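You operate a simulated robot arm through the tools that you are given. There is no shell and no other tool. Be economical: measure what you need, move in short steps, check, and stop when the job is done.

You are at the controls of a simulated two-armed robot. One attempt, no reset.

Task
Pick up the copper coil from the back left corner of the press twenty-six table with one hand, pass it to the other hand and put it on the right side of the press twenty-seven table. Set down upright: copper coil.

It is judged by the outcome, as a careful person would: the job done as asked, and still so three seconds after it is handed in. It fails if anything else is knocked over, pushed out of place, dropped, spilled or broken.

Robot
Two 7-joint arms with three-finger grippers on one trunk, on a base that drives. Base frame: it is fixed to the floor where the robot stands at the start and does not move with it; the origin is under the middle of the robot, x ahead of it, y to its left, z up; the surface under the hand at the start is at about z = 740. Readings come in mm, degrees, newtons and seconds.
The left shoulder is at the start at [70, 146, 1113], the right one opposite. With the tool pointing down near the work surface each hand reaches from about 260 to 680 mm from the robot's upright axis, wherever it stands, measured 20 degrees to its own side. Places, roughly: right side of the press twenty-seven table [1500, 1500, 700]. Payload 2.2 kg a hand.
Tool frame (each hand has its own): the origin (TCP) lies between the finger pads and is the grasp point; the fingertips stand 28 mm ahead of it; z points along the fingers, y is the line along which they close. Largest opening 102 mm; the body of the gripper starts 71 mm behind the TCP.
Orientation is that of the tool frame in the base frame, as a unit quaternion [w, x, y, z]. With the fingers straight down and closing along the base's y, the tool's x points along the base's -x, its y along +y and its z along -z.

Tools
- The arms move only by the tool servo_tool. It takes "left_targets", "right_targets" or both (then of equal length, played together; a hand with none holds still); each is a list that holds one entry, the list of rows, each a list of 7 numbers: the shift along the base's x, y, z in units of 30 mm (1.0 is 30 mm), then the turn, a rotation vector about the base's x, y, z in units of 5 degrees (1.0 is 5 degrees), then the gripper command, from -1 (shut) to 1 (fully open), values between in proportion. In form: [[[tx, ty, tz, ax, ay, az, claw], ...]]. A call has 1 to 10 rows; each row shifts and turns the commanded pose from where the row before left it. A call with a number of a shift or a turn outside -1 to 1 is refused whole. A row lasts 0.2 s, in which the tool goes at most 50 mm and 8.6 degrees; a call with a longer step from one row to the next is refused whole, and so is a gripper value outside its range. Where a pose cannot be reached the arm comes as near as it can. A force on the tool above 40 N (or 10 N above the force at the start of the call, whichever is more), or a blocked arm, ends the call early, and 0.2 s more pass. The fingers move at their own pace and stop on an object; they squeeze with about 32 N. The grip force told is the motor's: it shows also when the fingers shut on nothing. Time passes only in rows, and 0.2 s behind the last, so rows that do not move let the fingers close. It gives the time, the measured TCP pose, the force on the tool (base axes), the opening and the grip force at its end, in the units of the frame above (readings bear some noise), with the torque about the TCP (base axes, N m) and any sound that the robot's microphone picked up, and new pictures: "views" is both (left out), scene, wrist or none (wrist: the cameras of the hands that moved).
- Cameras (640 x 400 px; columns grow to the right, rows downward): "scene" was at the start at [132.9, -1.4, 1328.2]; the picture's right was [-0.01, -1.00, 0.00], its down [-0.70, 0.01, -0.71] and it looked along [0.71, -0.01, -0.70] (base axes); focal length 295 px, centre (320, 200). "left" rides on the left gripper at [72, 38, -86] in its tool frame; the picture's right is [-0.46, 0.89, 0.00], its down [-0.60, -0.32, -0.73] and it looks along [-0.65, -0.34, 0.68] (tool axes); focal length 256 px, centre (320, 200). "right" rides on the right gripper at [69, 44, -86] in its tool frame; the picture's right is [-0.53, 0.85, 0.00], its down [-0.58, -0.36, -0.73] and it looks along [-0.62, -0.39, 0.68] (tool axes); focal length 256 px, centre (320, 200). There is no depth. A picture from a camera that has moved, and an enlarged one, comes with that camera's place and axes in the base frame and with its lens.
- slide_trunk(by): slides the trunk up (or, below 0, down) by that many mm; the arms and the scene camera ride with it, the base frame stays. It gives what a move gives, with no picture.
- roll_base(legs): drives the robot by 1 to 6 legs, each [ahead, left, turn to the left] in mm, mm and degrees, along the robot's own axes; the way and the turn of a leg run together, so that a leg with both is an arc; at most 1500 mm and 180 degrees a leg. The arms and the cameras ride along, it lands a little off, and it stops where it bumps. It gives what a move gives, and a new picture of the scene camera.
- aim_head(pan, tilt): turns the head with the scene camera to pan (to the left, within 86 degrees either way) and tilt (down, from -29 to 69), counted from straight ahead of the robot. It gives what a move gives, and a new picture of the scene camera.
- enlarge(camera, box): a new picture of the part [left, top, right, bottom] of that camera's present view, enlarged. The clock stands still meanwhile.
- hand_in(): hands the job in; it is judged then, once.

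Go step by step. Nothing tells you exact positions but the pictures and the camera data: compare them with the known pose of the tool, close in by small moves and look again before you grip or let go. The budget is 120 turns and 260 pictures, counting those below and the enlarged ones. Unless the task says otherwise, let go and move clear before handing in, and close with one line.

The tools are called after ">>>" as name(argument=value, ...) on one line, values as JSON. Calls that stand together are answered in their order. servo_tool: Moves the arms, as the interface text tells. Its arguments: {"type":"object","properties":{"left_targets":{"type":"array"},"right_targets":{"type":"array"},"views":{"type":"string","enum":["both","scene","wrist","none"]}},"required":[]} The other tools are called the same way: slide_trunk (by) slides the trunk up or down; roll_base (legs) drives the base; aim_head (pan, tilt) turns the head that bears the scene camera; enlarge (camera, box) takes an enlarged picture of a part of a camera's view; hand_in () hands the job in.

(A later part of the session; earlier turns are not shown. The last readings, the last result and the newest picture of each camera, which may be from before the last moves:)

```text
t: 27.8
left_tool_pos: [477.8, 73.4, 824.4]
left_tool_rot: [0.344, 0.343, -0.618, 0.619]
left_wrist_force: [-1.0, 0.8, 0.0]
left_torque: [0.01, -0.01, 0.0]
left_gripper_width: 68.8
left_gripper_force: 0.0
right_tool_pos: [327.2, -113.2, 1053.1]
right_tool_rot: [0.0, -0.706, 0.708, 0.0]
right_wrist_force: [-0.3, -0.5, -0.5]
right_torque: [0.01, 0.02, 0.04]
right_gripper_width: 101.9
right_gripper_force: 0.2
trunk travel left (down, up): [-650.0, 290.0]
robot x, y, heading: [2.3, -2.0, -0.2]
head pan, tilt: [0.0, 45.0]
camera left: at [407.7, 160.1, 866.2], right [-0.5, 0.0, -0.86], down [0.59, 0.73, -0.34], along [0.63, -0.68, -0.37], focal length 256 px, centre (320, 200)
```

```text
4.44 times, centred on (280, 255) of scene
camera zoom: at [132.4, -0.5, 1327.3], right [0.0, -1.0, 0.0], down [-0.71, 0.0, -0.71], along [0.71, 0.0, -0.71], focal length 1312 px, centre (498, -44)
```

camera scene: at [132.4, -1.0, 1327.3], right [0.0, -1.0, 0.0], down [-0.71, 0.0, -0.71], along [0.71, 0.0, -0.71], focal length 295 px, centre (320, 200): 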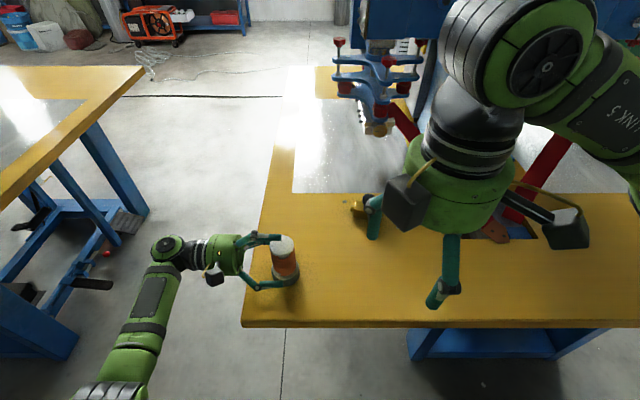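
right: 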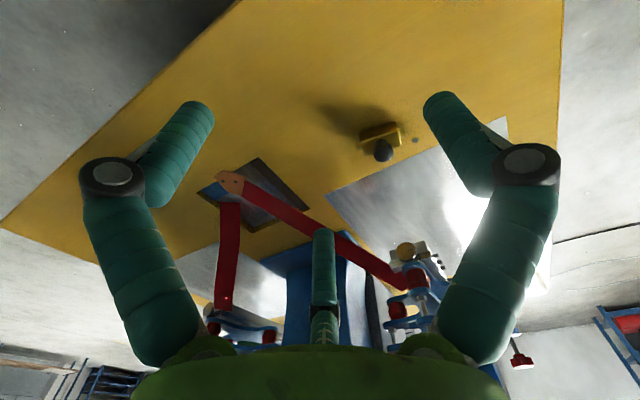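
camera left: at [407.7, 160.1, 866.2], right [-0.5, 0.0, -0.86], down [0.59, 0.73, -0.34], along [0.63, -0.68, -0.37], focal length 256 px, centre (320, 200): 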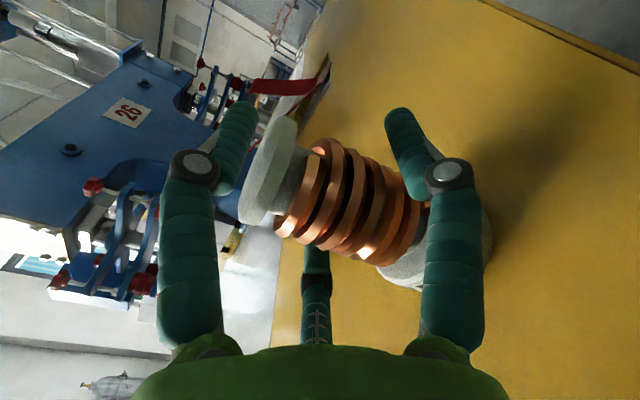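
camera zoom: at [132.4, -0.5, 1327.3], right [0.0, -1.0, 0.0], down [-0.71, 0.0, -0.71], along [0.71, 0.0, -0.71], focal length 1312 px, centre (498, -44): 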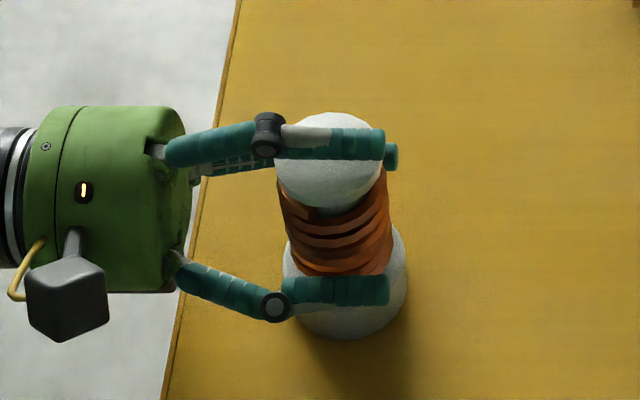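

The fingers swing forward as they close, so the tips now stick out a bit far. I back off 10 mm so the right hand will have room, then close fully.

>>> servo_tool(left_targets=[[[0, 0.35, 0, 0, 0, 0, 0.35], [0, 0, 0, 0, 0, 0, 0.25], [0, 0, 0, 0, 0, 0, 0.15], [0, 0, 0, 0, 0, 0, 0.05], [0, 0, 0, 0, 0, 0, -0.2], [0, 0, 0, 0, 0, 0, -0.5]]], views="wrist")

>>> enlarge(camera="scene", box=[220, 210, 340, 300])

```text
t: 29.2
left_tool_pos: [477.5, 83.3, 824.8]
left_tool_rot: [0.342, 0.342, -0.618, 0.62]
left_wrist_force: [1.9, 0.4, 2.3]
left_torque: [-0.13, -0.11, 0.05]
left_gripper_width: 58.1
left_gripper_force: 31.3
right_tool_pos: [326.7, -113.4, 1052.8]
right_tool_rot: [0.0, -0.706, 0.708, 0.0]
right_wrist_force: [1.4, -0.5, -0.6]
right_torque: [-0.01, 0.0, -0.01]
right_gripper_width: 101.8
right_gripper_force: 0.0
trunk travel left (down, up): [-650.0, 290.0]
robot x, y, heading: [1.9, -1.7, -0.2]
head pan, tilt: [0.0, 45.0]
camera left: at [407.8, 170.8, 866.6], right [-0.5, 0.0, -0.86], down [0.59, 0.73, -0.34], along [0.63, -0.68, -0.37], focal length 256 px, centre (320, 200)
```

left: 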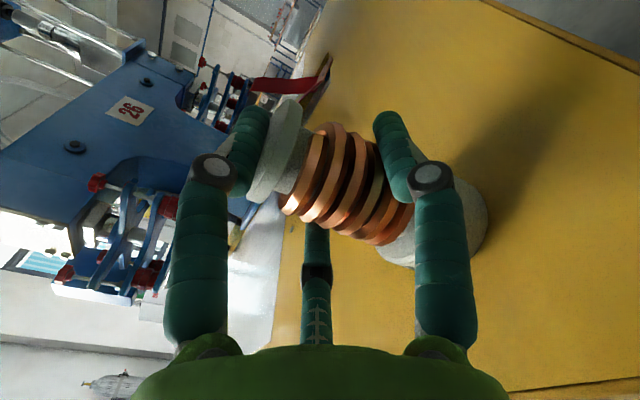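

```text
4.44 times, centred on (280, 255) of scene
camera zoom: at [132.5, -0.4, 1327.4], right [0.0, -1.0, 0.0], down [-0.71, 0.0, -0.71], along [0.71, 0.0, -0.71], focal length 1312 px, centre (498, -44)
```

zoom: 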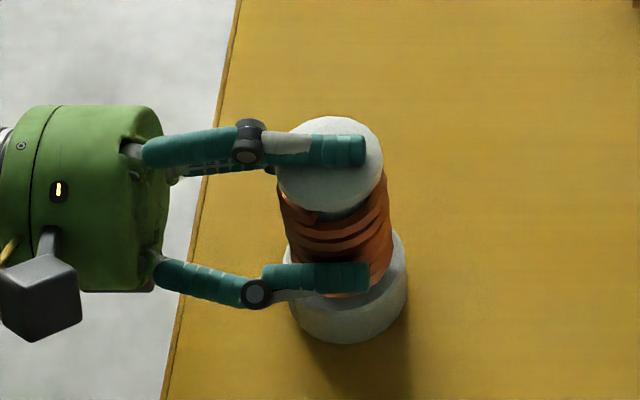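

Gripped (58 mm, 31 N) and the coil hasn't shifted. Lifting.

>>> servo_tool(left_targets=[[[0, 0, 0.3, 0, 0, 0, -1], [0, 0, 0.5, 0, 0, 0, -1], [0, 0, 0.7, 0, 0, 0, -1], [0, 0, 1, 0, 0, 0, -1], [0, 0, 1, 0, 0, 0, -1], [0, 0, 0, 0, 0, 0, -1]]], views="both")

>>> enlarge(camera="scene", box=[200, 180, 340, 290])

```text
t: 30.6
left_tool_pos: [477.6, 83.8, 928.8]
left_tool_rot: [0.343, 0.343, -0.618, 0.619]
left_wrist_force: [0.5, -0.3, 0.0]
left_torque: [0.01, 0.01, -0.02]
left_gripper_width: 2.1
left_gripper_force: 31.7
right_tool_pos: [326.4, -114.4, 1053.7]
right_tool_rot: [-0.001, -0.707, 0.708, 0.0]
right_wrist_force: [0.7, 0.2, 0.5]
right_torque: [0.04, -0.01, -0.01]
right_gripper_width: 102.0
right_gripper_force: 0.1
trunk travel left (down, up): [-650.0, 290.0]
robot x, y, heading: [-2.6, -1.9, -0.3]
head pan, tilt: [0.0, 45.0]
camera scene: at [132.6, -0.5, 1327.3], right [0.0, -1.0, 0.0], down [-0.71, 0.0, -0.71], along [0.71, 0.0, -0.71], focal length 295 px, centre (320, 200)
camera left: at [408.1, 170.7, 971.5], right [-0.5, 0.0, -0.86], down [0.59, 0.73, -0.34], along [0.63, -0.68, -0.37], focal length 256 px, centre (320, 200)
```

scene: 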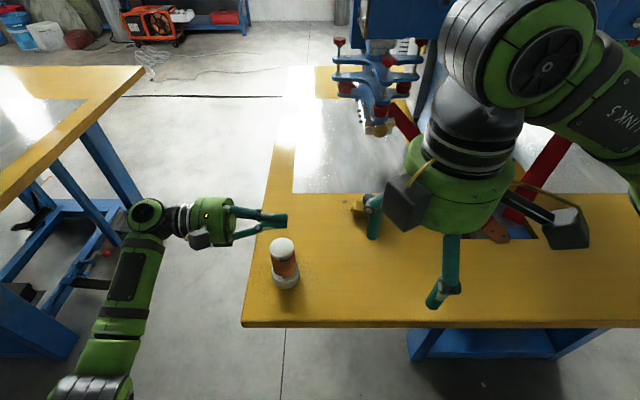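
left: 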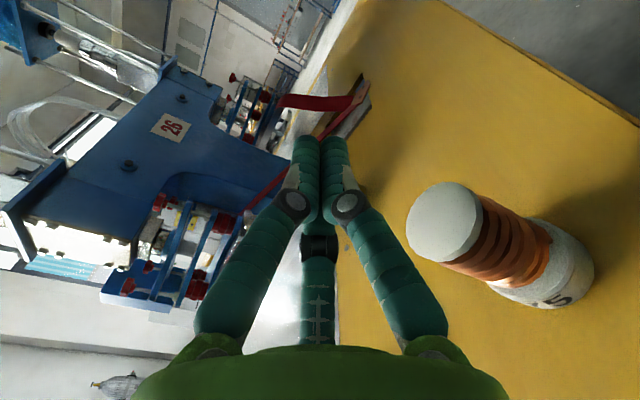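

```text
3.64 times, centred on (270, 235) of scene
camera zoom: at [132.6, -0.5, 1327.3], right [0.0, -1.0, 0.0], down [-0.71, 0.0, -0.71], along [0.71, 0.0, -0.71], focal length 1073 px, centre (502, 73)
```

zoom: 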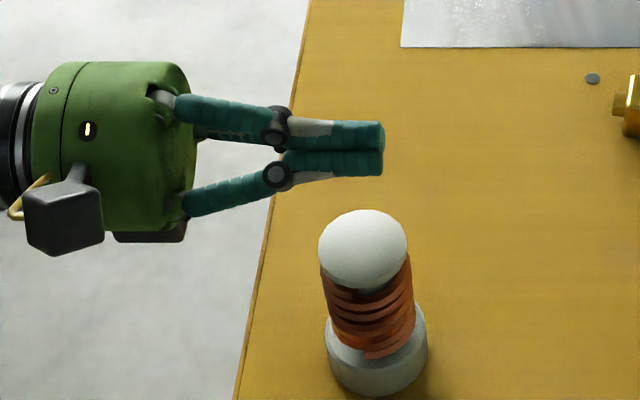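

The coil slipped out of the fingers and stayed standing, now at about [475, 78]; most likely the upper finger bottomed on the top disc before the pair gripped. I'll retry 9 mm higher so only the pair clamps, and lift slowly. First I open and go back down astride.

>>> servo_tool(left_targets=[[[0, 0, 0, 0, 0, 0, 1], [-0.1, 0, 0, 0, 0, 0, 1], [0, 0, 0, 0, 0, 0, 1], [0, 0, -0.6, 0, 0, 0, 1], [0, 0, -0.6, 0, 0, 0, 1], [0, 0, -0.6, 0, 0, 0, 1], [0, -0.1, -0.6, 0, 0, 0, 1], [0, 0, -0.5, 0, 0, 0, 1], [0, 0, -0.3, 0, 0, 0, 1]]], views="wrist")

>>> enlarge(camera="scene", box=[200, 200, 340, 300])

```text
t: 32.6
left_tool_pos: [475.7, 81.4, 832.5]
left_tool_rot: [0.343, 0.343, -0.618, 0.619]
left_wrist_force: [0.7, 0.5, -0.5]
left_torque: [0.03, -0.01, -0.03]
left_gripper_width: 101.9
left_gripper_force: 0.0
right_tool_pos: [326.9, -114.5, 1052.9]
right_tool_rot: [0.0, -0.706, 0.708, 0.0]
right_wrist_force: [0.1, 0.3, -0.1]
right_torque: [0.01, -0.04, 0.01]
right_gripper_width: 101.9
right_gripper_force: 0.1
trunk travel left (down, up): [-650.0, 290.0]
robot x, y, heading: [-1.6, 4.3, 0.1]
head pan, tilt: [0.0, 45.0]
camera left: at [404.3, 168.0, 874.5], right [-0.5, 0.0, -0.86], down [0.59, 0.73, -0.34], along [0.63, -0.68, -0.37], focal length 256 px, centre (320, 200)
```

left: 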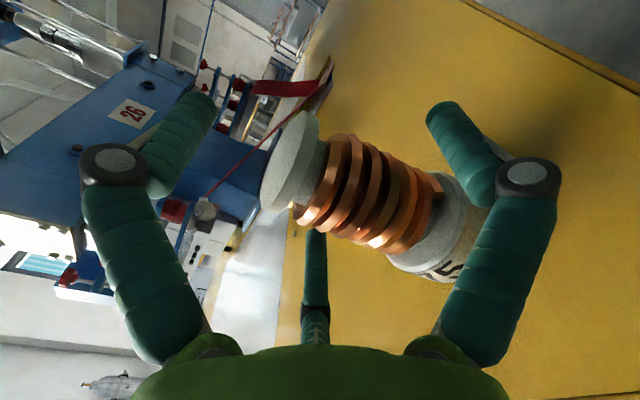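

```text
4.00 times, centred on (270, 250) of scene
camera zoom: at [132.5, -0.5, 1327.3], right [0.0, -1.0, 0.0], down [-0.71, 0.0, -0.71], along [0.71, 0.0, -0.71], focal length 1180 px, centre (520, 0)
```

zoom: 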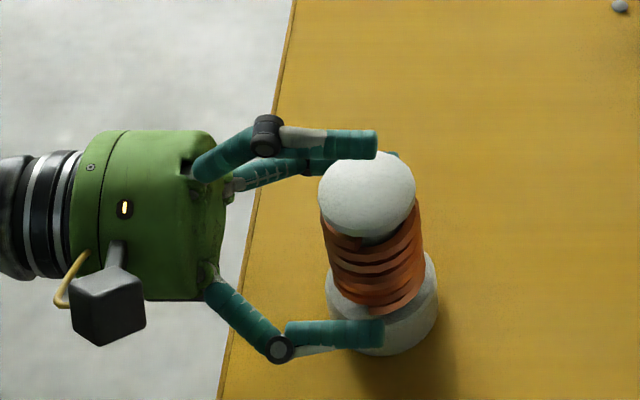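

Positioned astride and clear. Closing, then I'll inspect before any lift.

>>> servo_tool(left_targets=[[[0, 0, 0, 0, 0, 0, 0.4], [0, 0, 0, 0, 0, 0, 0.2], [0, 0, 0, 0, 0, 0, 0], [0, 0, 0, 0, 0, 0, -0.4], [0, 0, 0, 0, 0, 0, -1], [0, 0, 0, 0, 0, 0, -1]]], views="wrist")

>>> enlarge(camera="scene", box=[220, 210, 340, 300])

```text
t: 34.0
left_tool_pos: [475.1, 81.3, 833.6]
left_tool_rot: [0.343, 0.342, -0.618, 0.619]
left_wrist_force: [0.0, -0.3, -0.3]
left_torque: [-0.06, -0.04, 0.01]
left_gripper_width: 58.1
left_gripper_force: 31.7
right_tool_pos: [326.6, -113.5, 1051.4]
right_tool_rot: [0.0, -0.707, 0.708, 0.0]
right_wrist_force: [-0.1, 0.2, 1.1]
right_torque: [0.01, -0.01, -0.02]
right_gripper_width: 102.1
right_gripper_force: 0.2
trunk travel left (down, up): [-650.0, 290.0]
robot x, y, heading: [-0.4, 1.9, 0.0]
head pan, tilt: [0.0, 45.0]
camera left: at [404.4, 168.0, 874.6], right [-0.5, 0.0, -0.86], down [0.59, 0.73, -0.34], along [0.63, -0.68, -0.37], focal length 256 px, centre (320, 200)
```

left: 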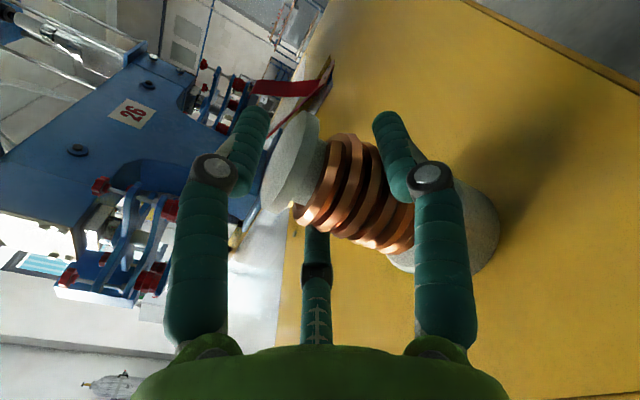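

```text
4.44 times, centred on (280, 255) of scene
camera zoom: at [132.6, -0.4, 1327.3], right [0.0, -1.0, 0.0], down [-0.71, 0.0, -0.71], along [0.71, 0.0, -0.71], focal length 1312 px, centre (498, -44)
```

zoom: 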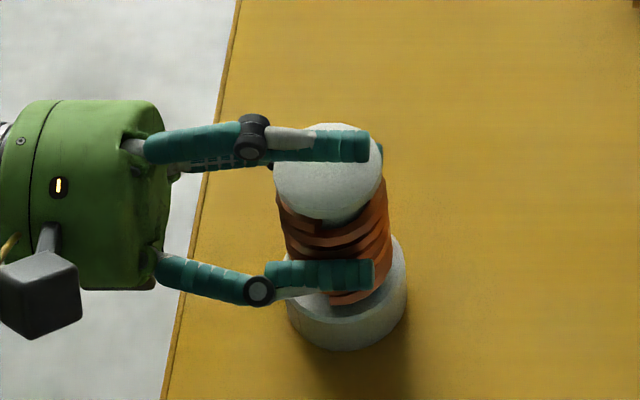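

It stops at the same 58.1 mm, so the pair really is clamping the copper. I'll try a very slow 6 mm lift and read the force.

>>> servo_tool(left_targets=[[[0, 0, 0.05, 0, 0, 0, -1], [0, 0, 0.05, 0, 0, 0, -1], [0, 0, 0.05, 0, 0, 0, -1], [0, 0, 0.05, 0, 0, 0, -1], [0, 0, 0, 0, 0, 0, -1]]], views="wrist")

>>> enlarge(camera="scene", box=[220, 210, 340, 300])

```text
t: 35.2
left_tool_pos: [475.0, 81.1, 839.5]
left_tool_rot: [0.343, 0.343, -0.618, 0.619]
left_wrist_force: [0.5, 0.0, -3.9]
left_torque: [-0.01, 0.02, 0.02]
left_gripper_width: 57.6
left_gripper_force: 32.4
right_tool_pos: [327.2, -114.5, 1053.7]
right_tool_rot: [0.0, 0.707, -0.707, 0.0]
right_wrist_force: [0.3, 0.7, 0.5]
right_torque: [-0.01, -0.01, 0.01]
right_gripper_width: 102.1
right_gripper_force: 0.0
trunk travel left (down, up): [-650.0, 290.0]
robot x, y, heading: [-3.0, 2.3, -0.3]
head pan, tilt: [0.0, 45.0]
camera left: at [404.4, 168.0, 880.8], right [-0.5, 0.0, -0.86], down [0.59, 0.73, -0.34], along [0.63, -0.68, -0.37], focal length 256 px, centre (320, 200)
```

left: 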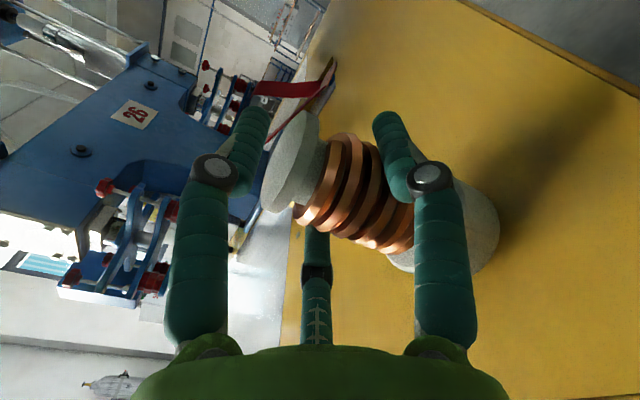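

```text
4.44 times, centred on (280, 255) of scene
camera zoom: at [133.0, -0.4, 1327.3], right [0.0, -1.0, 0.0], down [-0.71, 0.0, -0.71], along [0.71, 0.0, -0.71], focal length 1312 px, centre (498, -44)
```

zoom: 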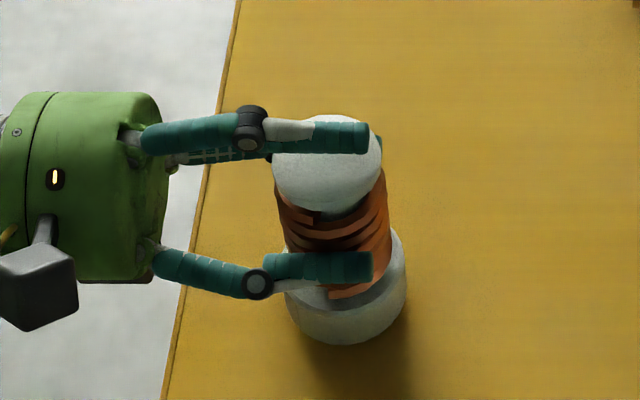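

This time it's held: about 3.9 N of weight and no shift in the wrist view. I continue slowly and watch for creep.

>>> servo_tool(left_targets=[[[0, 0, 0.1, 0, 0, 0, -1], [0, 0, 0.15, 0, 0, 0, -1], [0, 0, 0.15, 0, 0, 0, -1], [0, 0, 0.15, 0, 0, 0, -1], [0, 0, 0.15, 0, 0, 0, -1], [0, 0, 0.15, 0, 0, 0, -1], [0, 0, 0.15, 0, 0, 0, -1], [0, 0, 0.15, 0, 0, 0, -1], [0, 0, 0.1, 0, 0, 0, -1], [0, 0, 0.05, 0, 0, 0, -1]]], views="both")

```text
t: 37.4
left_tool_pos: [475.4, 81.7, 878.1]
left_tool_rot: [-0.343, -0.342, 0.619, -0.619]
left_wrist_force: [-0.6, -0.3, -4.7]
left_torque: [0.06, -0.01, -0.01]
left_gripper_width: 57.6
left_gripper_force: 31.6
right_tool_pos: [328.3, -115.0, 1053.5]
right_tool_rot: [0.0, -0.706, 0.708, 0.001]
right_wrist_force: [-0.1, -0.3, 1.1]
right_torque: [0.02, -0.01, -0.01]
right_gripper_width: 102.0
right_gripper_force: 0.0
trunk travel left (down, up): [-650.0, 290.0]
robot x, y, heading: [-0.4, 0.7, 0.1]
head pan, tilt: [0.0, 45.0]
camera scene: at [133.0, -0.4, 1327.3], right [0.0, -1.0, 0.0], down [-0.71, 0.0, -0.71], along [0.71, 0.0, -0.71], focal length 295 px, centre (320, 200)
camera left: at [404.6, 168.0, 920.4], right [-0.5, 0.0, -0.86], down [0.59, 0.73, -0.34], along [0.63, -0.68, -0.37], focal length 256 px, centre (320, 200)
```

scene: 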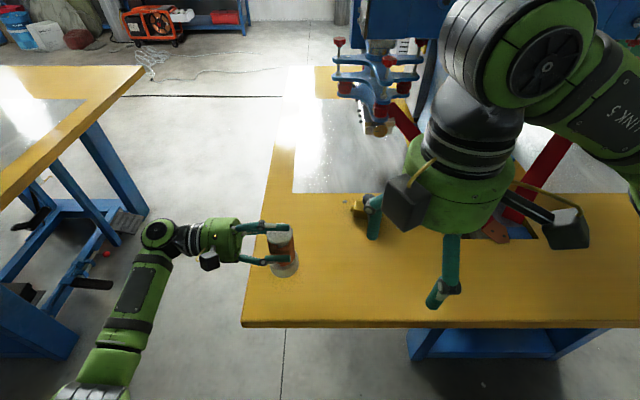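
left: 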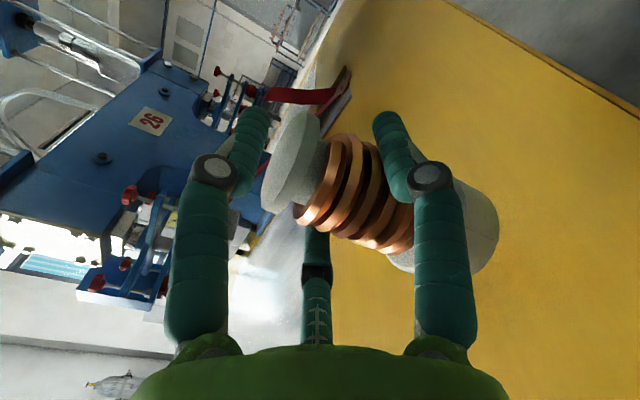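

The grip is steady. Now the right hand: I nudge it first to learn what its commanded pose is after the earlier reach limit.

>>> servo_tool(right_targets=[[[0, 0, -0.3, 0, 0, -0.7, 1]]], views="none")

```text
t: 37.8
left_tool_pos: [474.6, 80.5, 877.8]
left_tool_rot: [0.342, 0.342, -0.619, 0.619]
left_wrist_force: [0.6, -0.2, -4.3]
left_torque: [0.03, 0.0, 0.03]
left_gripper_width: 57.6
left_gripper_force: 32.0
right_tool_pos: [327.8, -113.7, 1043.4]
right_tool_rot: [0.0, -0.684, 0.729, 0.0]
right_wrist_force: [0.1, 0.0, 0.6]
right_torque: [0.03, -0.02, 0.0]
right_gripper_width: 102.0
right_gripper_force: 0.2
trunk travel left (down, up): [-650.0, 290.0]
robot x, y, heading: [-3.2, -0.6, -0.3]
head pan, tilt: [0.0, 45.0]
```

It moves relative to the actual pose, so I send the right hand above the coil with yaw 62.5°, keeping it high.

>>> servo_tool(right_targets=[[[0.61, 0.796, -0.18, 0, 0, -0.6, 1], [0.61, 0.796, -0.18, 0, 0, -0.6, 1], [0.61, 0.796, -0.18, 0, 0, -0.6, 1], [0.61, 0.796, -0.18, 0, 0, -0.6, 1], [0.61, 0.796, -0.18, 0, 0, -0.6, 1], [0.61, 0.796, -0.18, 0, 0, -0.6, 1], [0.61, 0.796, -0.18, 0, 0, -0.6, 1], [0.61, 0.796, -0.18, 0, 0, -0.6, 1]]], views="both")

```text
t: 39.6
left_tool_pos: [474.9, 82.5, 877.9]
left_tool_rot: [0.343, 0.342, -0.618, 0.619]
left_wrist_force: [0.0, 0.2, -4.0]
left_torque: [-0.03, 0.02, -0.01]
left_gripper_width: 57.8
left_gripper_force: 31.7
right_tool_pos: [474.9, 78.9, 1001.2]
right_tool_rot: [0.0, -0.519, 0.855, 0.001]
right_wrist_force: [-0.1, -0.7, 0.4]
right_torque: [-0.02, 0.0, 0.0]
right_gripper_width: 102.1
right_gripper_force: 0.1
trunk travel left (down, up): [-650.0, 290.0]
robot x, y, heading: [-0.8, -0.8, 0.3]
head pan, tilt: [0.0, 45.0]
camera scene: at [133.4, 1.1, 1327.2], right [0.0, -1.0, 0.0], down [-0.71, 0.0, -0.71], along [0.71, 0.0, -0.71], focal length 295 px, centre (320, 200)
camera right: at [405.8, 40.0, 1087.2], right [-0.5, 0.86, 0.0], down [0.59, 0.34, 0.73], along [0.63, 0.37, -0.68], focal length 256 px, centre (320, 200)
```

scene: 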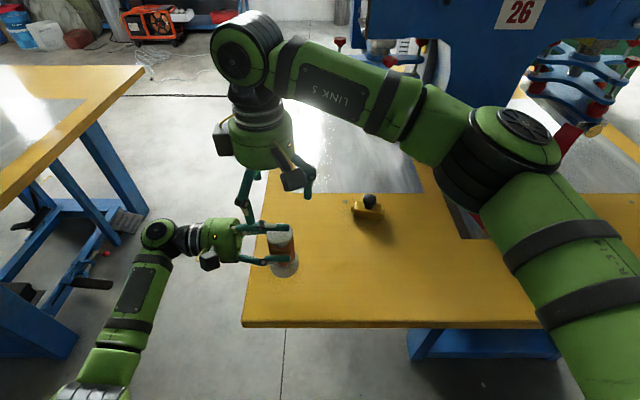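
right: 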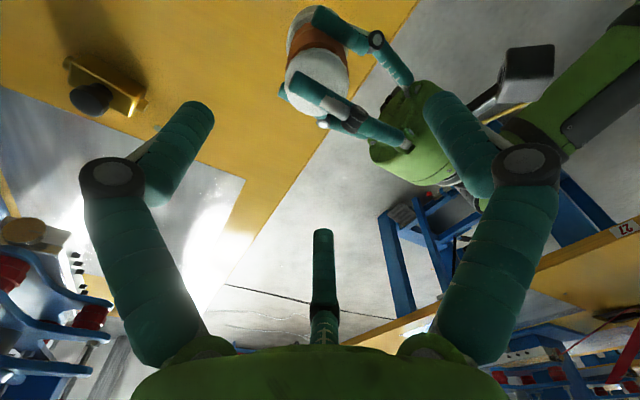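

Right camera puts the coil top centre at [473.5, 77.6], nearly under the tool. Descending in stages with the left's upper finger in the gap between the right fingers.

>>> servo_tool(right_targets=[[[-0.05, -0.04, -0.4, 0, 0, 0, 1], [0, 0, -0.5, 0, 0, 0, 1], [0, 0, -0.5, 0, 0, 0, 1], [0, 0, -0.5, 0, 0, 0, 1]]], views="both")

>>> enlarge(camera="scene", box=[190, 140, 350, 290])

```text
t: 40.6
left_tool_pos: [474.3, 80.9, 877.8]
left_tool_rot: [0.343, 0.342, -0.618, 0.619]
left_wrist_force: [0.7, -0.5, -4.3]
left_torque: [-0.01, 0.02, -0.04]
left_gripper_width: 57.4
left_gripper_force: 32.1
right_tool_pos: [472.1, 76.7, 943.7]
right_tool_rot: [0.0, -0.518, 0.855, 0.0]
right_wrist_force: [-0.5, -0.4, -0.5]
right_torque: [-0.01, -0.01, 0.02]
right_gripper_width: 101.7
right_gripper_force: 0.0
trunk travel left (down, up): [-650.0, 290.0]
robot x, y, heading: [2.1, -3.6, 0.0]
head pan, tilt: [0.0, 45.0]
camera scene: at [133.3, -0.4, 1327.2], right [0.0, -1.0, 0.0], down [-0.71, 0.0, -0.71], along [0.71, 0.0, -0.71], focal length 295 px, centre (320, 200)
camera right: at [403.3, 37.0, 1029.9], right [-0.5, 0.86, 0.0], down [0.59, 0.34, 0.73], along [0.63, 0.37, -0.68], focal length 256 px, centre (320, 200)
```

scene: 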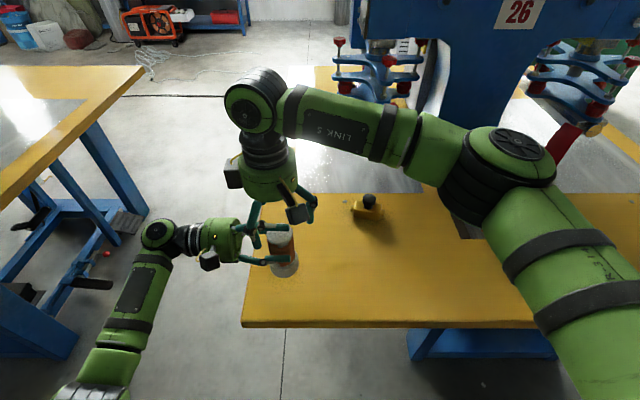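
right: 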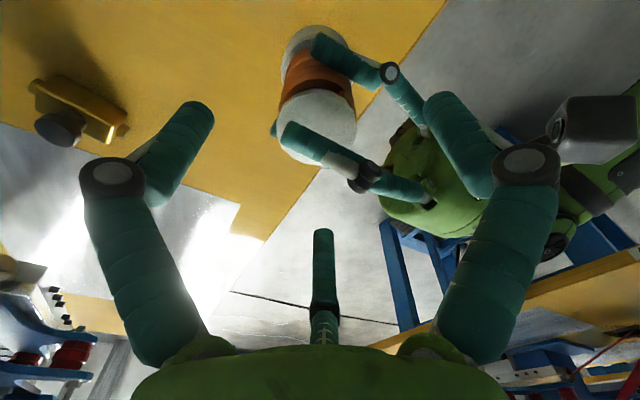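

```text
2.67 times, centred on (270, 215) of scene
camera zoom: at [133.3, -0.4, 1327.2], right [0.0, -1.0, 0.0], down [-0.71, 0.0, -0.71], along [0.71, 0.0, -0.71], focal length 787 px, centre (453, 160)
```

zoom: 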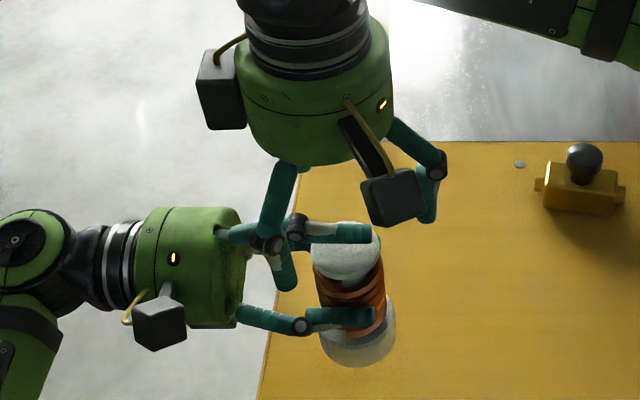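

Aligned within about 1 mm and the fingers straddle correctly. Continuing down to z≈902.

>>> servo_tool(right_targets=[[[0.03, 0, -0.3, 0, 0, 0, 1], [0, 0, -0.4, 0, 0, 0, 1], [0, 0, -0.4, 0, 0, 0, 1], [0, 0, -0.3, 0, 0, 0, 1], [0, 0, 0, 0, 0, 0, 0.5]]], views="both")

>>> enlarge(camera="scene", box=[210, 170, 330, 290])

```text
t: 41.8
left_tool_pos: [474.7, 80.8, 878.7]
left_tool_rot: [0.344, 0.343, -0.618, 0.619]
left_wrist_force: [0.6, 0.1, -4.5]
left_torque: [0.03, -0.03, 0.05]
left_gripper_width: 57.6
left_gripper_force: 31.8
right_tool_pos: [474.1, 75.8, 902.1]
right_tool_rot: [0.0, -0.519, 0.855, 0.001]
right_wrist_force: [0.2, 0.6, 0.1]
right_torque: [0.02, 0.0, 0.01]
right_gripper_width: 76.7
right_gripper_force: 0.1
trunk travel left (down, up): [-650.0, 290.0]
robot x, y, heading: [3.6, -3.2, -0.2]
head pan, tilt: [0.0, 45.0]
camera scene: at [132.9, -0.4, 1327.3], right [0.0, -1.0, 0.0], down [-0.71, 0.0, -0.71], along [0.71, 0.0, -0.71], focal length 295 px, centre (320, 200)
camera right: at [403.7, 36.7, 988.3], right [-0.5, 0.86, 0.0], down [0.59, 0.34, 0.73], along [0.63, 0.37, -0.68], focal length 256 px, centre (320, 200)
```

scene: 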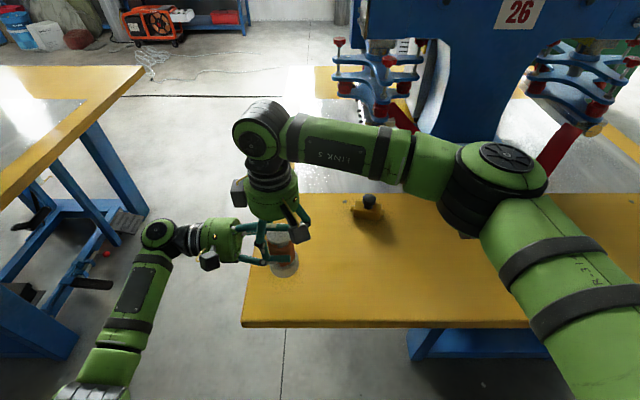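
right: 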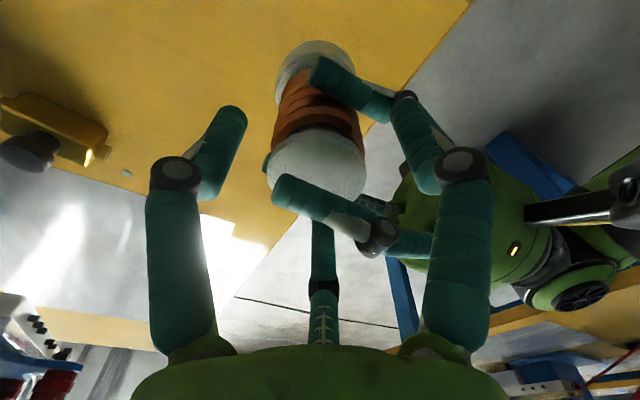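

```text
3.33 times, centred on (270, 230) of scene
camera zoom: at [132.9, -0.4, 1327.3], right [0.0, -1.0, 0.0], down [-0.71, 0.0, -0.71], along [0.71, 0.0, -0.71], focal length 984 px, centre (487, 100)
```

zoom: 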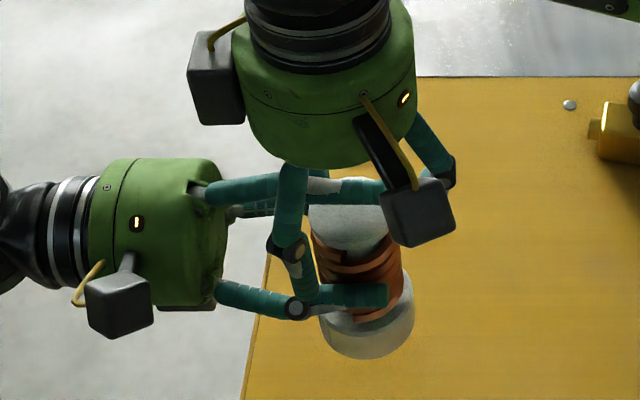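

No contact forces, but the near right finger is close to the left knuckle, so I raise 4 mm for margin and close the right hand gradually.

>>> servo_tool(right_targets=[[[0, 0.02, 0.13, 0, 0, 0, 0.5], [0, 0, 0, 0, 0, 0, 0.2], [0, 0, 0, 0, 0, 0, 0.05], [0, 0, 0, 0, 0, 0, -0.1], [0, 0, 0, 0, 0, 0, -0.3]]], views="both")

>>> enlarge(camera="scene", box=[210, 170, 330, 290])

```text
t: 43.0
left_tool_pos: [474.3, 81.1, 878.0]
left_tool_rot: [0.343, 0.343, -0.618, 0.618]
left_wrist_force: [-0.5, 3.4, -4.6]
left_torque: [0.05, 0.04, 0.12]
left_gripper_width: 57.7
left_gripper_force: 31.8
right_tool_pos: [472.6, 75.2, 906.0]
right_tool_rot: [0.0, -0.518, 0.855, -0.001]
right_wrist_force: [1.2, -1.8, 0.1]
right_torque: [-0.05, -0.04, -0.14]
right_gripper_width: 51.0
right_gripper_force: 11.8
trunk travel left (down, up): [-650.0, 290.0]
robot x, y, heading: [-2.0, -0.9, 0.0]
head pan, tilt: [0.0, 45.0]
camera scene: at [133.0, -0.4, 1327.3], right [0.0, -1.0, 0.0], down [-0.71, 0.0, -0.71], along [0.71, 0.0, -0.71], focal length 295 px, centre (320, 200)
camera right: at [404.0, 37.2, 992.6], right [-0.5, 0.86, 0.0], down [0.59, 0.34, 0.73], along [0.63, 0.37, -0.68], focal length 256 px, centre (320, 200)
```

scene: 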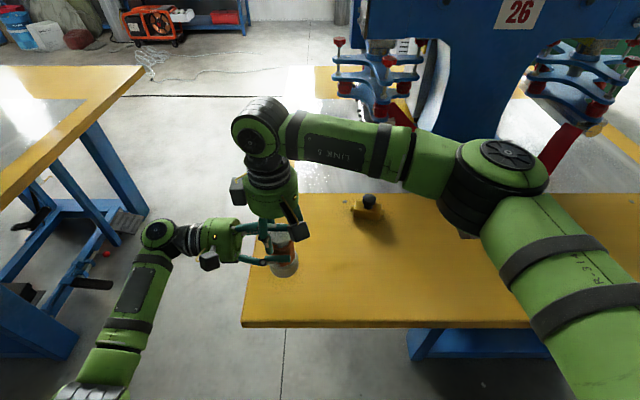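
right: 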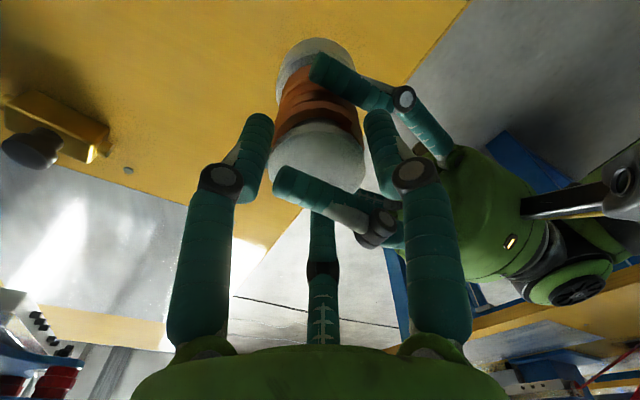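

```text
3.33 times, centred on (270, 230) of scene
camera zoom: at [133.0, -0.4, 1327.3], right [0.0, -1.0, 0.0], down [-0.71, 0.0, -0.71], along [0.71, 0.0, -0.71], focal length 984 px, centre (487, 100)
```

zoom: 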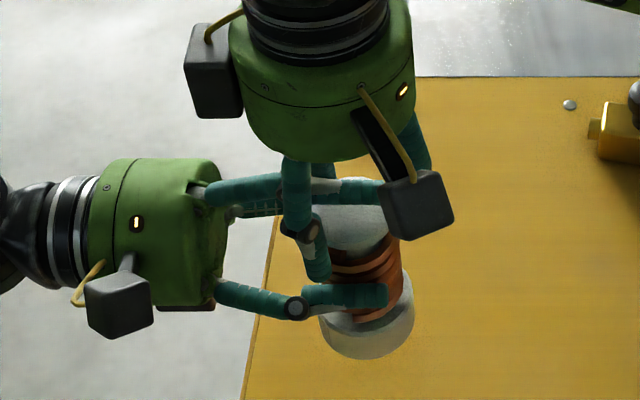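

Contact began at 51 mm with a light push toward +y, so the right hand is slightly off-centre. I shift it 2 mm toward -y and squeeze fully.

>>> servo_tool(right_targets=[[[0.0, -0.07, 0, 0, 0, 0, -0.1], [0, 0, 0, 0, 0, 0, -0.3], [0, 0, 0, 0, 0, 0, -1], [0, 0, 0, 0, 0, 0, -1]]], views="wrist")

>>> enlarge(camera="right", box=[180, 20, 480, 260])

```text
t: 44.0
left_tool_pos: [473.6, 80.9, 876.7]
left_tool_rot: [-0.344, -0.342, 0.619, -0.618]
left_wrist_force: [-9.0, -3.2, -3.3]
left_torque: [-0.01, 0.14, -0.1]
left_gripper_width: 57.5
left_gripper_force: 31.5
right_tool_pos: [474.4, 73.4, 906.3]
right_tool_rot: [0.001, -0.518, 0.856, 0.0]
right_wrist_force: [8.7, 2.4, -1.0]
right_torque: [0.09, -0.42, 0.03]
right_gripper_width: 48.6
right_gripper_force: 32.0
trunk travel left (down, up): [-650.0, 290.0]
robot x, y, heading: [-1.6, 2.1, 0.2]
head pan, tilt: [0.0, 45.0]
camera right: at [404.5, 35.4, 992.6], right [-0.5, 0.86, 0.0], down [0.59, 0.34, 0.73], along [0.63, 0.37, -0.68], focal length 256 px, centre (320, 200)
```

right: 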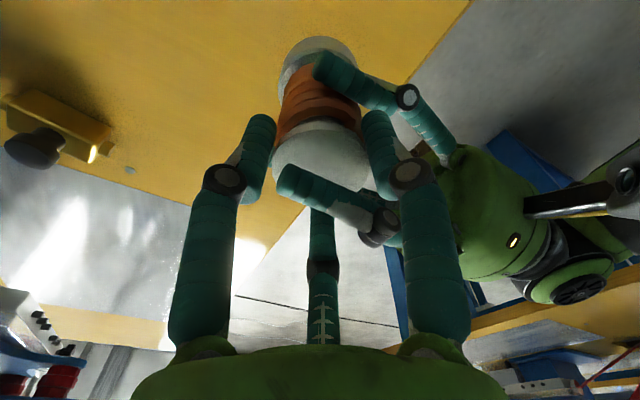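

```text
1.67 times, centred on (330, 140) of right
camera zoom: at [404.5, 35.4, 992.6], right [-0.5, 0.86, 0.0], down [0.59, 0.34, 0.73], along [0.63, 0.37, -0.68], focal length 427 px, centre (303, 300)
```

zoom: 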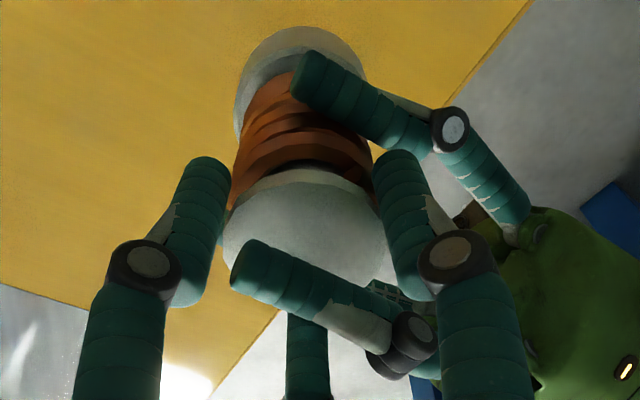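

The right hand has the flange (48.6 mm, 32 N). I ease the side load by moving it +x 1.5 mm, then open the left hand.

>>> servo_tool(right_targets=[[[0.05, 0, 0, 0, 0, 0, -1], [0, 0, 0, 0, 0, 0, -1]]], views="none")

>>> servo_tool(left_targets=[[[0, 0, 0, 0, 0, 0, 0.3], [0, 0, 0, 0, 0, 0, 0.6], [0, 0, 0, 0, 0, 0, 0.6]]], views="both")

>>> enlarge(camera="scene", box=[210, 170, 330, 290])

```text
t: 44.6
left_tool_pos: [474.8, 82.0, 877.8]
left_tool_rot: [0.343, 0.343, -0.618, 0.619]
left_wrist_force: [-7.5, -2.8, -4.3]
left_torque: [-0.07, 0.29, -0.08]
left_gripper_width: 57.7
left_gripper_force: 31.8
right_tool_pos: [475.1, 74.1, 905.8]
right_tool_rot: [0.0, -0.519, 0.855, 0.001]
right_wrist_force: [7.6, 4.0, 0.4]
right_torque: [0.19, -0.54, 0.0]
right_gripper_width: 48.9
right_gripper_force: 32.3
trunk travel left (down, up): [-650.0, 290.0]
robot x, y, heading: [2.0, 1.8, 0.2]
head pan, tilt: [0.0, 45.0]
```

```text
t: 45.4
left_tool_pos: [475.0, 82.3, 878.1]
left_tool_rot: [0.342, 0.343, -0.618, 0.619]
left_wrist_force: [-0.2, -1.5, 0.3]
left_torque: [0.04, -0.02, 0.0]
left_gripper_width: 81.5
left_gripper_force: 0.1
right_tool_pos: [474.8, 75.2, 905.7]
right_tool_rot: [0.0, -0.519, 0.855, -0.001]
right_wrist_force: [0.8, 0.7, 0.4]
right_torque: [0.0, -0.03, 0.01]
right_gripper_width: 48.6
right_gripper_force: 32.1
trunk travel left (down, up): [-650.0, 290.0]
robot x, y, heading: [2.1, 1.1, 0.0]
head pan, tilt: [0.0, 45.0]
camera scene: at [133.0, -0.4, 1327.3], right [0.0, -1.0, 0.0], down [-0.71, 0.0, -0.71], along [0.71, 0.0, -0.71], focal length 295 px, centre (320, 200)
camera left: at [404.7, 168.2, 920.4], right [-0.5, 0.0, -0.86], down [0.59, 0.73, -0.34], along [0.63, -0.68, -0.37], focal length 256 px, centre (320, 200)
```

scene: 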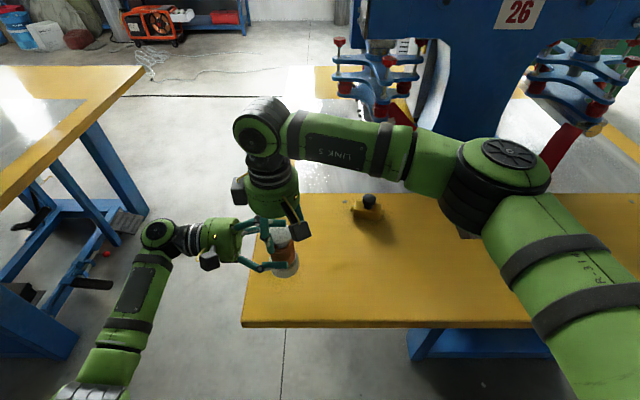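
left: 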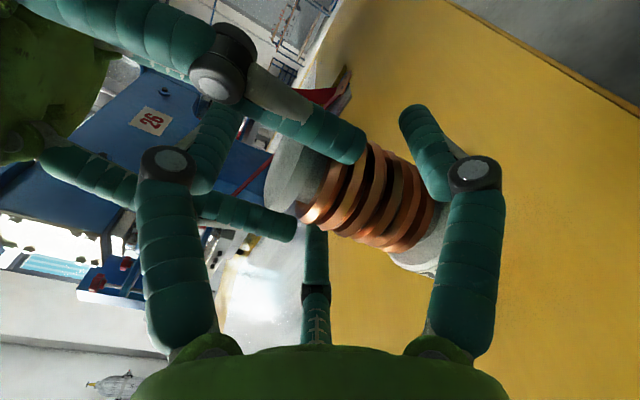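

```text
3.33 times, centred on (270, 230) of scene
camera zoom: at [133.0, -0.4, 1327.3], right [0.0, -1.0, 0.0], down [-0.71, 0.0, -0.71], along [0.71, 0.0, -0.71], focal length 984 px, centre (487, 100)
```

zoom: 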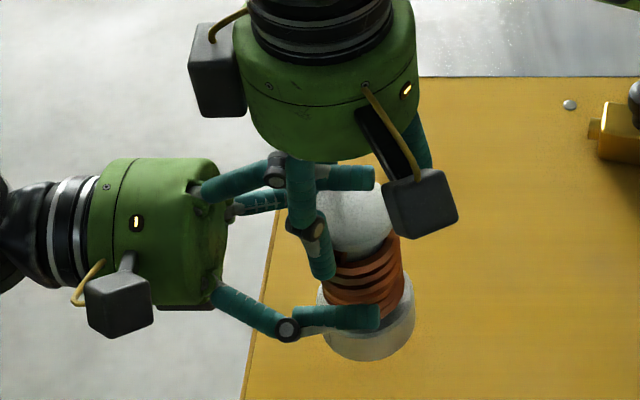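

The coil hangs in the right hand with the left open. I withdraw the left along +y and re-check the forces.

>>> servo_tool(left_targets=[[[0, 0.3, 0, 0, 0, 0, 0.6], [0, 0.5, 0, 0, 0, 0, 0.6], [0, 0.7, 0, 0, 0, 0, 0.6], [0, 1, 0, 0, 0, 0, 0.6], [0, 1, 0, 0, 0, 0, 0.6], [0, 1, 0, 0, 0, 0, 0.6]]], views="both")

>>> enlarge(camera="right", box=[180, 20, 480, 260])

```text
t: 46.8
left_tool_pos: [475.4, 217.2, 878.3]
left_tool_rot: [0.343, 0.343, -0.617, 0.619]
left_wrist_force: [0.5, 0.8, 0.6]
left_torque: [0.03, -0.01, 0.01]
left_gripper_width: 81.9
left_gripper_force: 0.0
right_tool_pos: [474.5, 74.0, 905.3]
right_tool_rot: [0.0, -0.518, 0.855, 0.0]
right_wrist_force: [-0.9, -0.2, -0.5]
right_torque: [-0.03, -0.01, 0.02]
right_gripper_width: 48.8
right_gripper_force: 31.9
trunk travel left (down, up): [-650.0, 290.0]
robot x, y, heading: [-1.5, -1.5, 0.1]
head pan, tilt: [0.0, 45.0]
camera scene: at [133.0, 0.4, 1327.3], right [0.0, -1.0, 0.0], down [-0.71, 0.0, -0.71], along [0.71, 0.0, -0.71], focal length 295 px, centre (320, 200)
camera left: at [405.3, 304.5, 920.0], right [-0.5, 0.0, -0.86], down [0.59, 0.73, -0.35], along [0.63, -0.68, -0.37], focal length 256 px, centre (320, 200)
```

scene: 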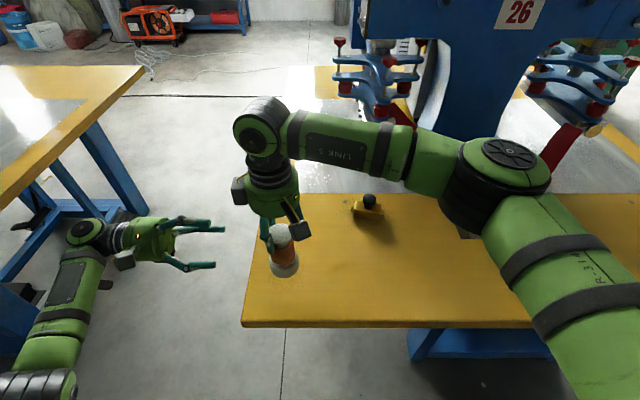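
left: 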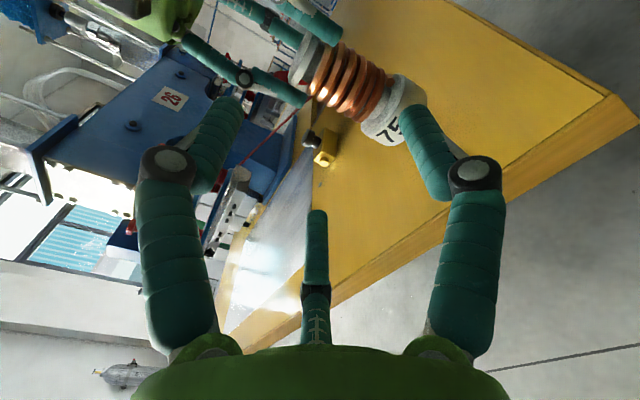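

```text
1.67 times, centred on (330, 140) of right
camera zoom: at [405.2, 36.2, 992.3], right [-0.5, 0.86, 0.0], down [0.59, 0.34, 0.73], along [0.63, 0.37, -0.68], focal length 427 px, centre (303, 300)
```

zoom: 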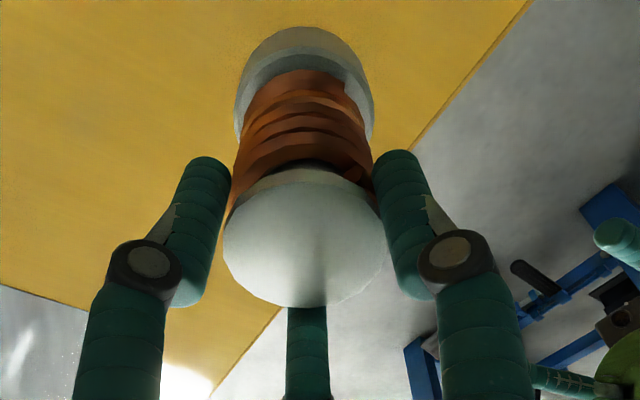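

The coil is held clear of the table (bottom at about 784) by the right hand. I lift slowly to verify the grip.

>>> servo_tool(right_targets=[[[0, 0, 0.1, 0, 0, 0, -1], [0, 0, 0.15, 0, 0, 0, -1], [0, 0, 0.2, 0, 0, 0, -1], [0, 0, 0.25, 0, 0, 0, -1], [0, 0, 0.3, 0, 0, 0, -1], [0, 0, 0.3, 0, 0, 0, -1], [0, 0, 0.3, 0, 0, 0, -1], [0, 0, 0.2, 0, 0, 0, -1], [0, 0, 0.1, 0, 0, 0, -1], [0, 0, 0, 0, 0, 0, -1]]], views="both")

```text
t: 49.0
left_tool_pos: [475.1, 216.4, 877.3]
left_tool_rot: [0.343, 0.342, -0.618, 0.619]
left_wrist_force: [0.8, 0.1, -0.5]
left_torque: [-0.04, 0.0, 0.02]
left_gripper_width: 81.7
left_gripper_force: 0.1
right_tool_pos: [473.8, 75.0, 963.7]
right_tool_rot: [0.0, -0.519, 0.855, 0.001]
right_wrist_force: [-0.5, 0.0, -3.9]
right_torque: [0.03, 0.02, 0.0]
right_gripper_width: 49.0
right_gripper_force: 32.0
trunk travel left (down, up): [-650.0, 290.0]
robot x, y, heading: [-0.8, 2.0, -0.1]
head pan, tilt: [0.0, 45.0]
camera scene: at [133.0, -0.4, 1327.3], right [0.0, -1.0, 0.0], down [-0.71, 0.0, -0.71], along [0.71, 0.0, -0.71], focal length 295 px, centre (320, 200)
camera right: at [405.5, 36.2, 1049.6], right [-0.5, 0.86, 0.0], down [0.59, 0.34, 0.73], along [0.63, 0.37, -0.68], focal length 256 px, centre (320, 200)
```

scene: 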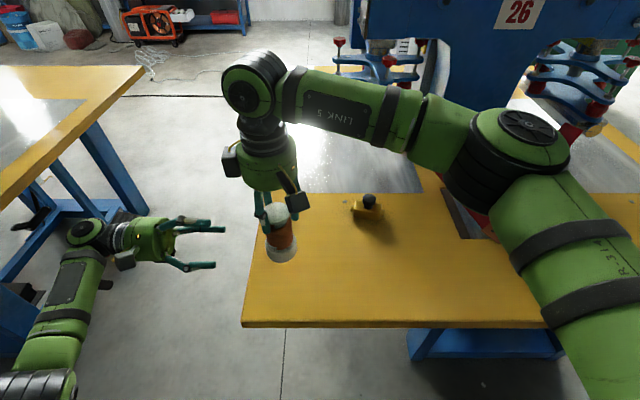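
right: 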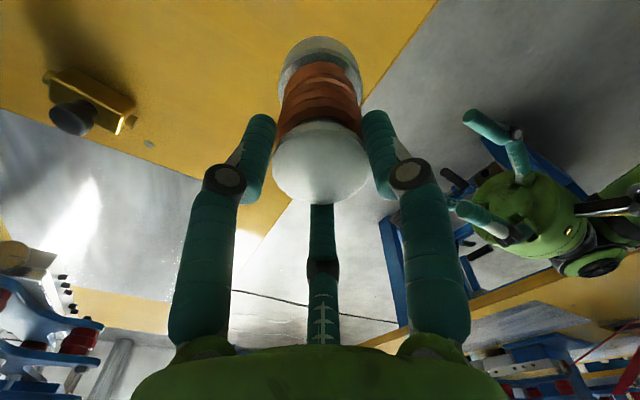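

The right hand has it firmly (3.9 N, width 49). I raise both hands a little for clearance and then slide the base left to the middle of the aisle (table edges at y≈158 and 885).

>>> servo_tool(right_targets=[[[0, 0, 0.2, 0, 0, 0, -1], [0, 0, 0.3, 0, 0, 0, -1], [0, 0, 0.3, 0, 0, 0, -1], [0, 0, 0.3, 0, 0, 0, -1], [0, 0, 0.2, 0, 0, 0, -1], [0, 0, 0, 0, 0, 0, -1]]], left_targets=[[[0, 0, 0.5, 0, 0, 0, 0.6], [0, 0, 0.5, 0, 0, 0, 0.6], [0, 0, 0.5, 0, 0, 0, 0.6], [0, 0, 0.5, 0, 0, 0, 0.6], [0, 0, 0.5, 0, 0, 0, 0.6], [0, 0, 0, 0, 0, 0, 0.6]]], views="none")

>>> roll_base(legs=[[0, 260, 0]])

```text
t: 50.4
left_tool_pos: [473.9, 215.2, 953.1]
left_tool_rot: [-0.344, -0.342, 0.618, -0.618]
left_wrist_force: [-0.7, -0.2, 1.0]
left_torque: [0.01, -0.01, 0.05]
left_gripper_width: 81.6
left_gripper_force: 0.1
right_tool_pos: [475.6, 75.4, 1001.7]
right_tool_rot: [-0.001, -0.518, 0.855, 0.001]
right_wrist_force: [-0.2, -0.6, -3.9]
right_torque: [0.01, -0.02, -0.04]
right_gripper_width: 48.7
right_gripper_force: 31.8
trunk travel left (down, up): [-650.0, 290.0]
robot x, y, heading: [-2.3, 0.1, -0.0]
head pan, tilt: [0.0, 45.0]
```

```text
t: 52.3
left_tool_pos: [476.6, 471.3, 952.7]
left_tool_rot: [-0.343, -0.342, 0.618, -0.618]
left_wrist_force: [0.6, -0.6, -0.2]
left_torque: [0.01, -0.01, -0.03]
left_gripper_width: 82.0
left_gripper_force: 0.0
right_tool_pos: [475.4, 330.2, 1002.0]
right_tool_rot: [0.0, -0.517, 0.856, 0.001]
right_wrist_force: [0.2, 0.0, -3.9]
right_torque: [-0.03, 0.01, -0.02]
right_gripper_width: 48.9
right_gripper_force: 31.9
trunk travel left (down, up): [-650.0, 290.0]
robot x, y, heading: [1.5, 259.9, -0.2]
head pan, tilt: [0.0, 45.0]
camera scene: at [133.3, 256.2, 1327.3], right [0.0, -1.0, 0.0], down [-0.71, 0.0, -0.71], along [0.71, 0.0, -0.71], focal length 295 px, centre (320, 200)
```

scene: 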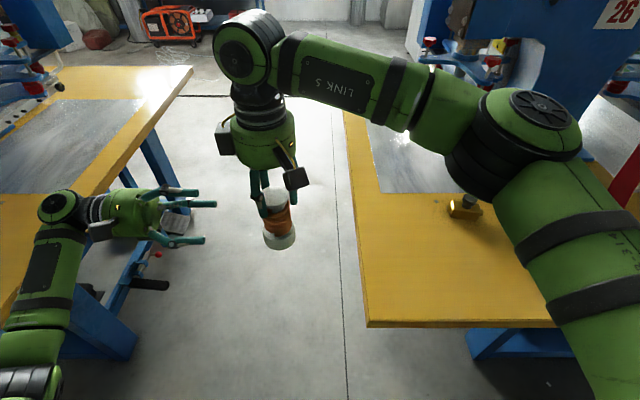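

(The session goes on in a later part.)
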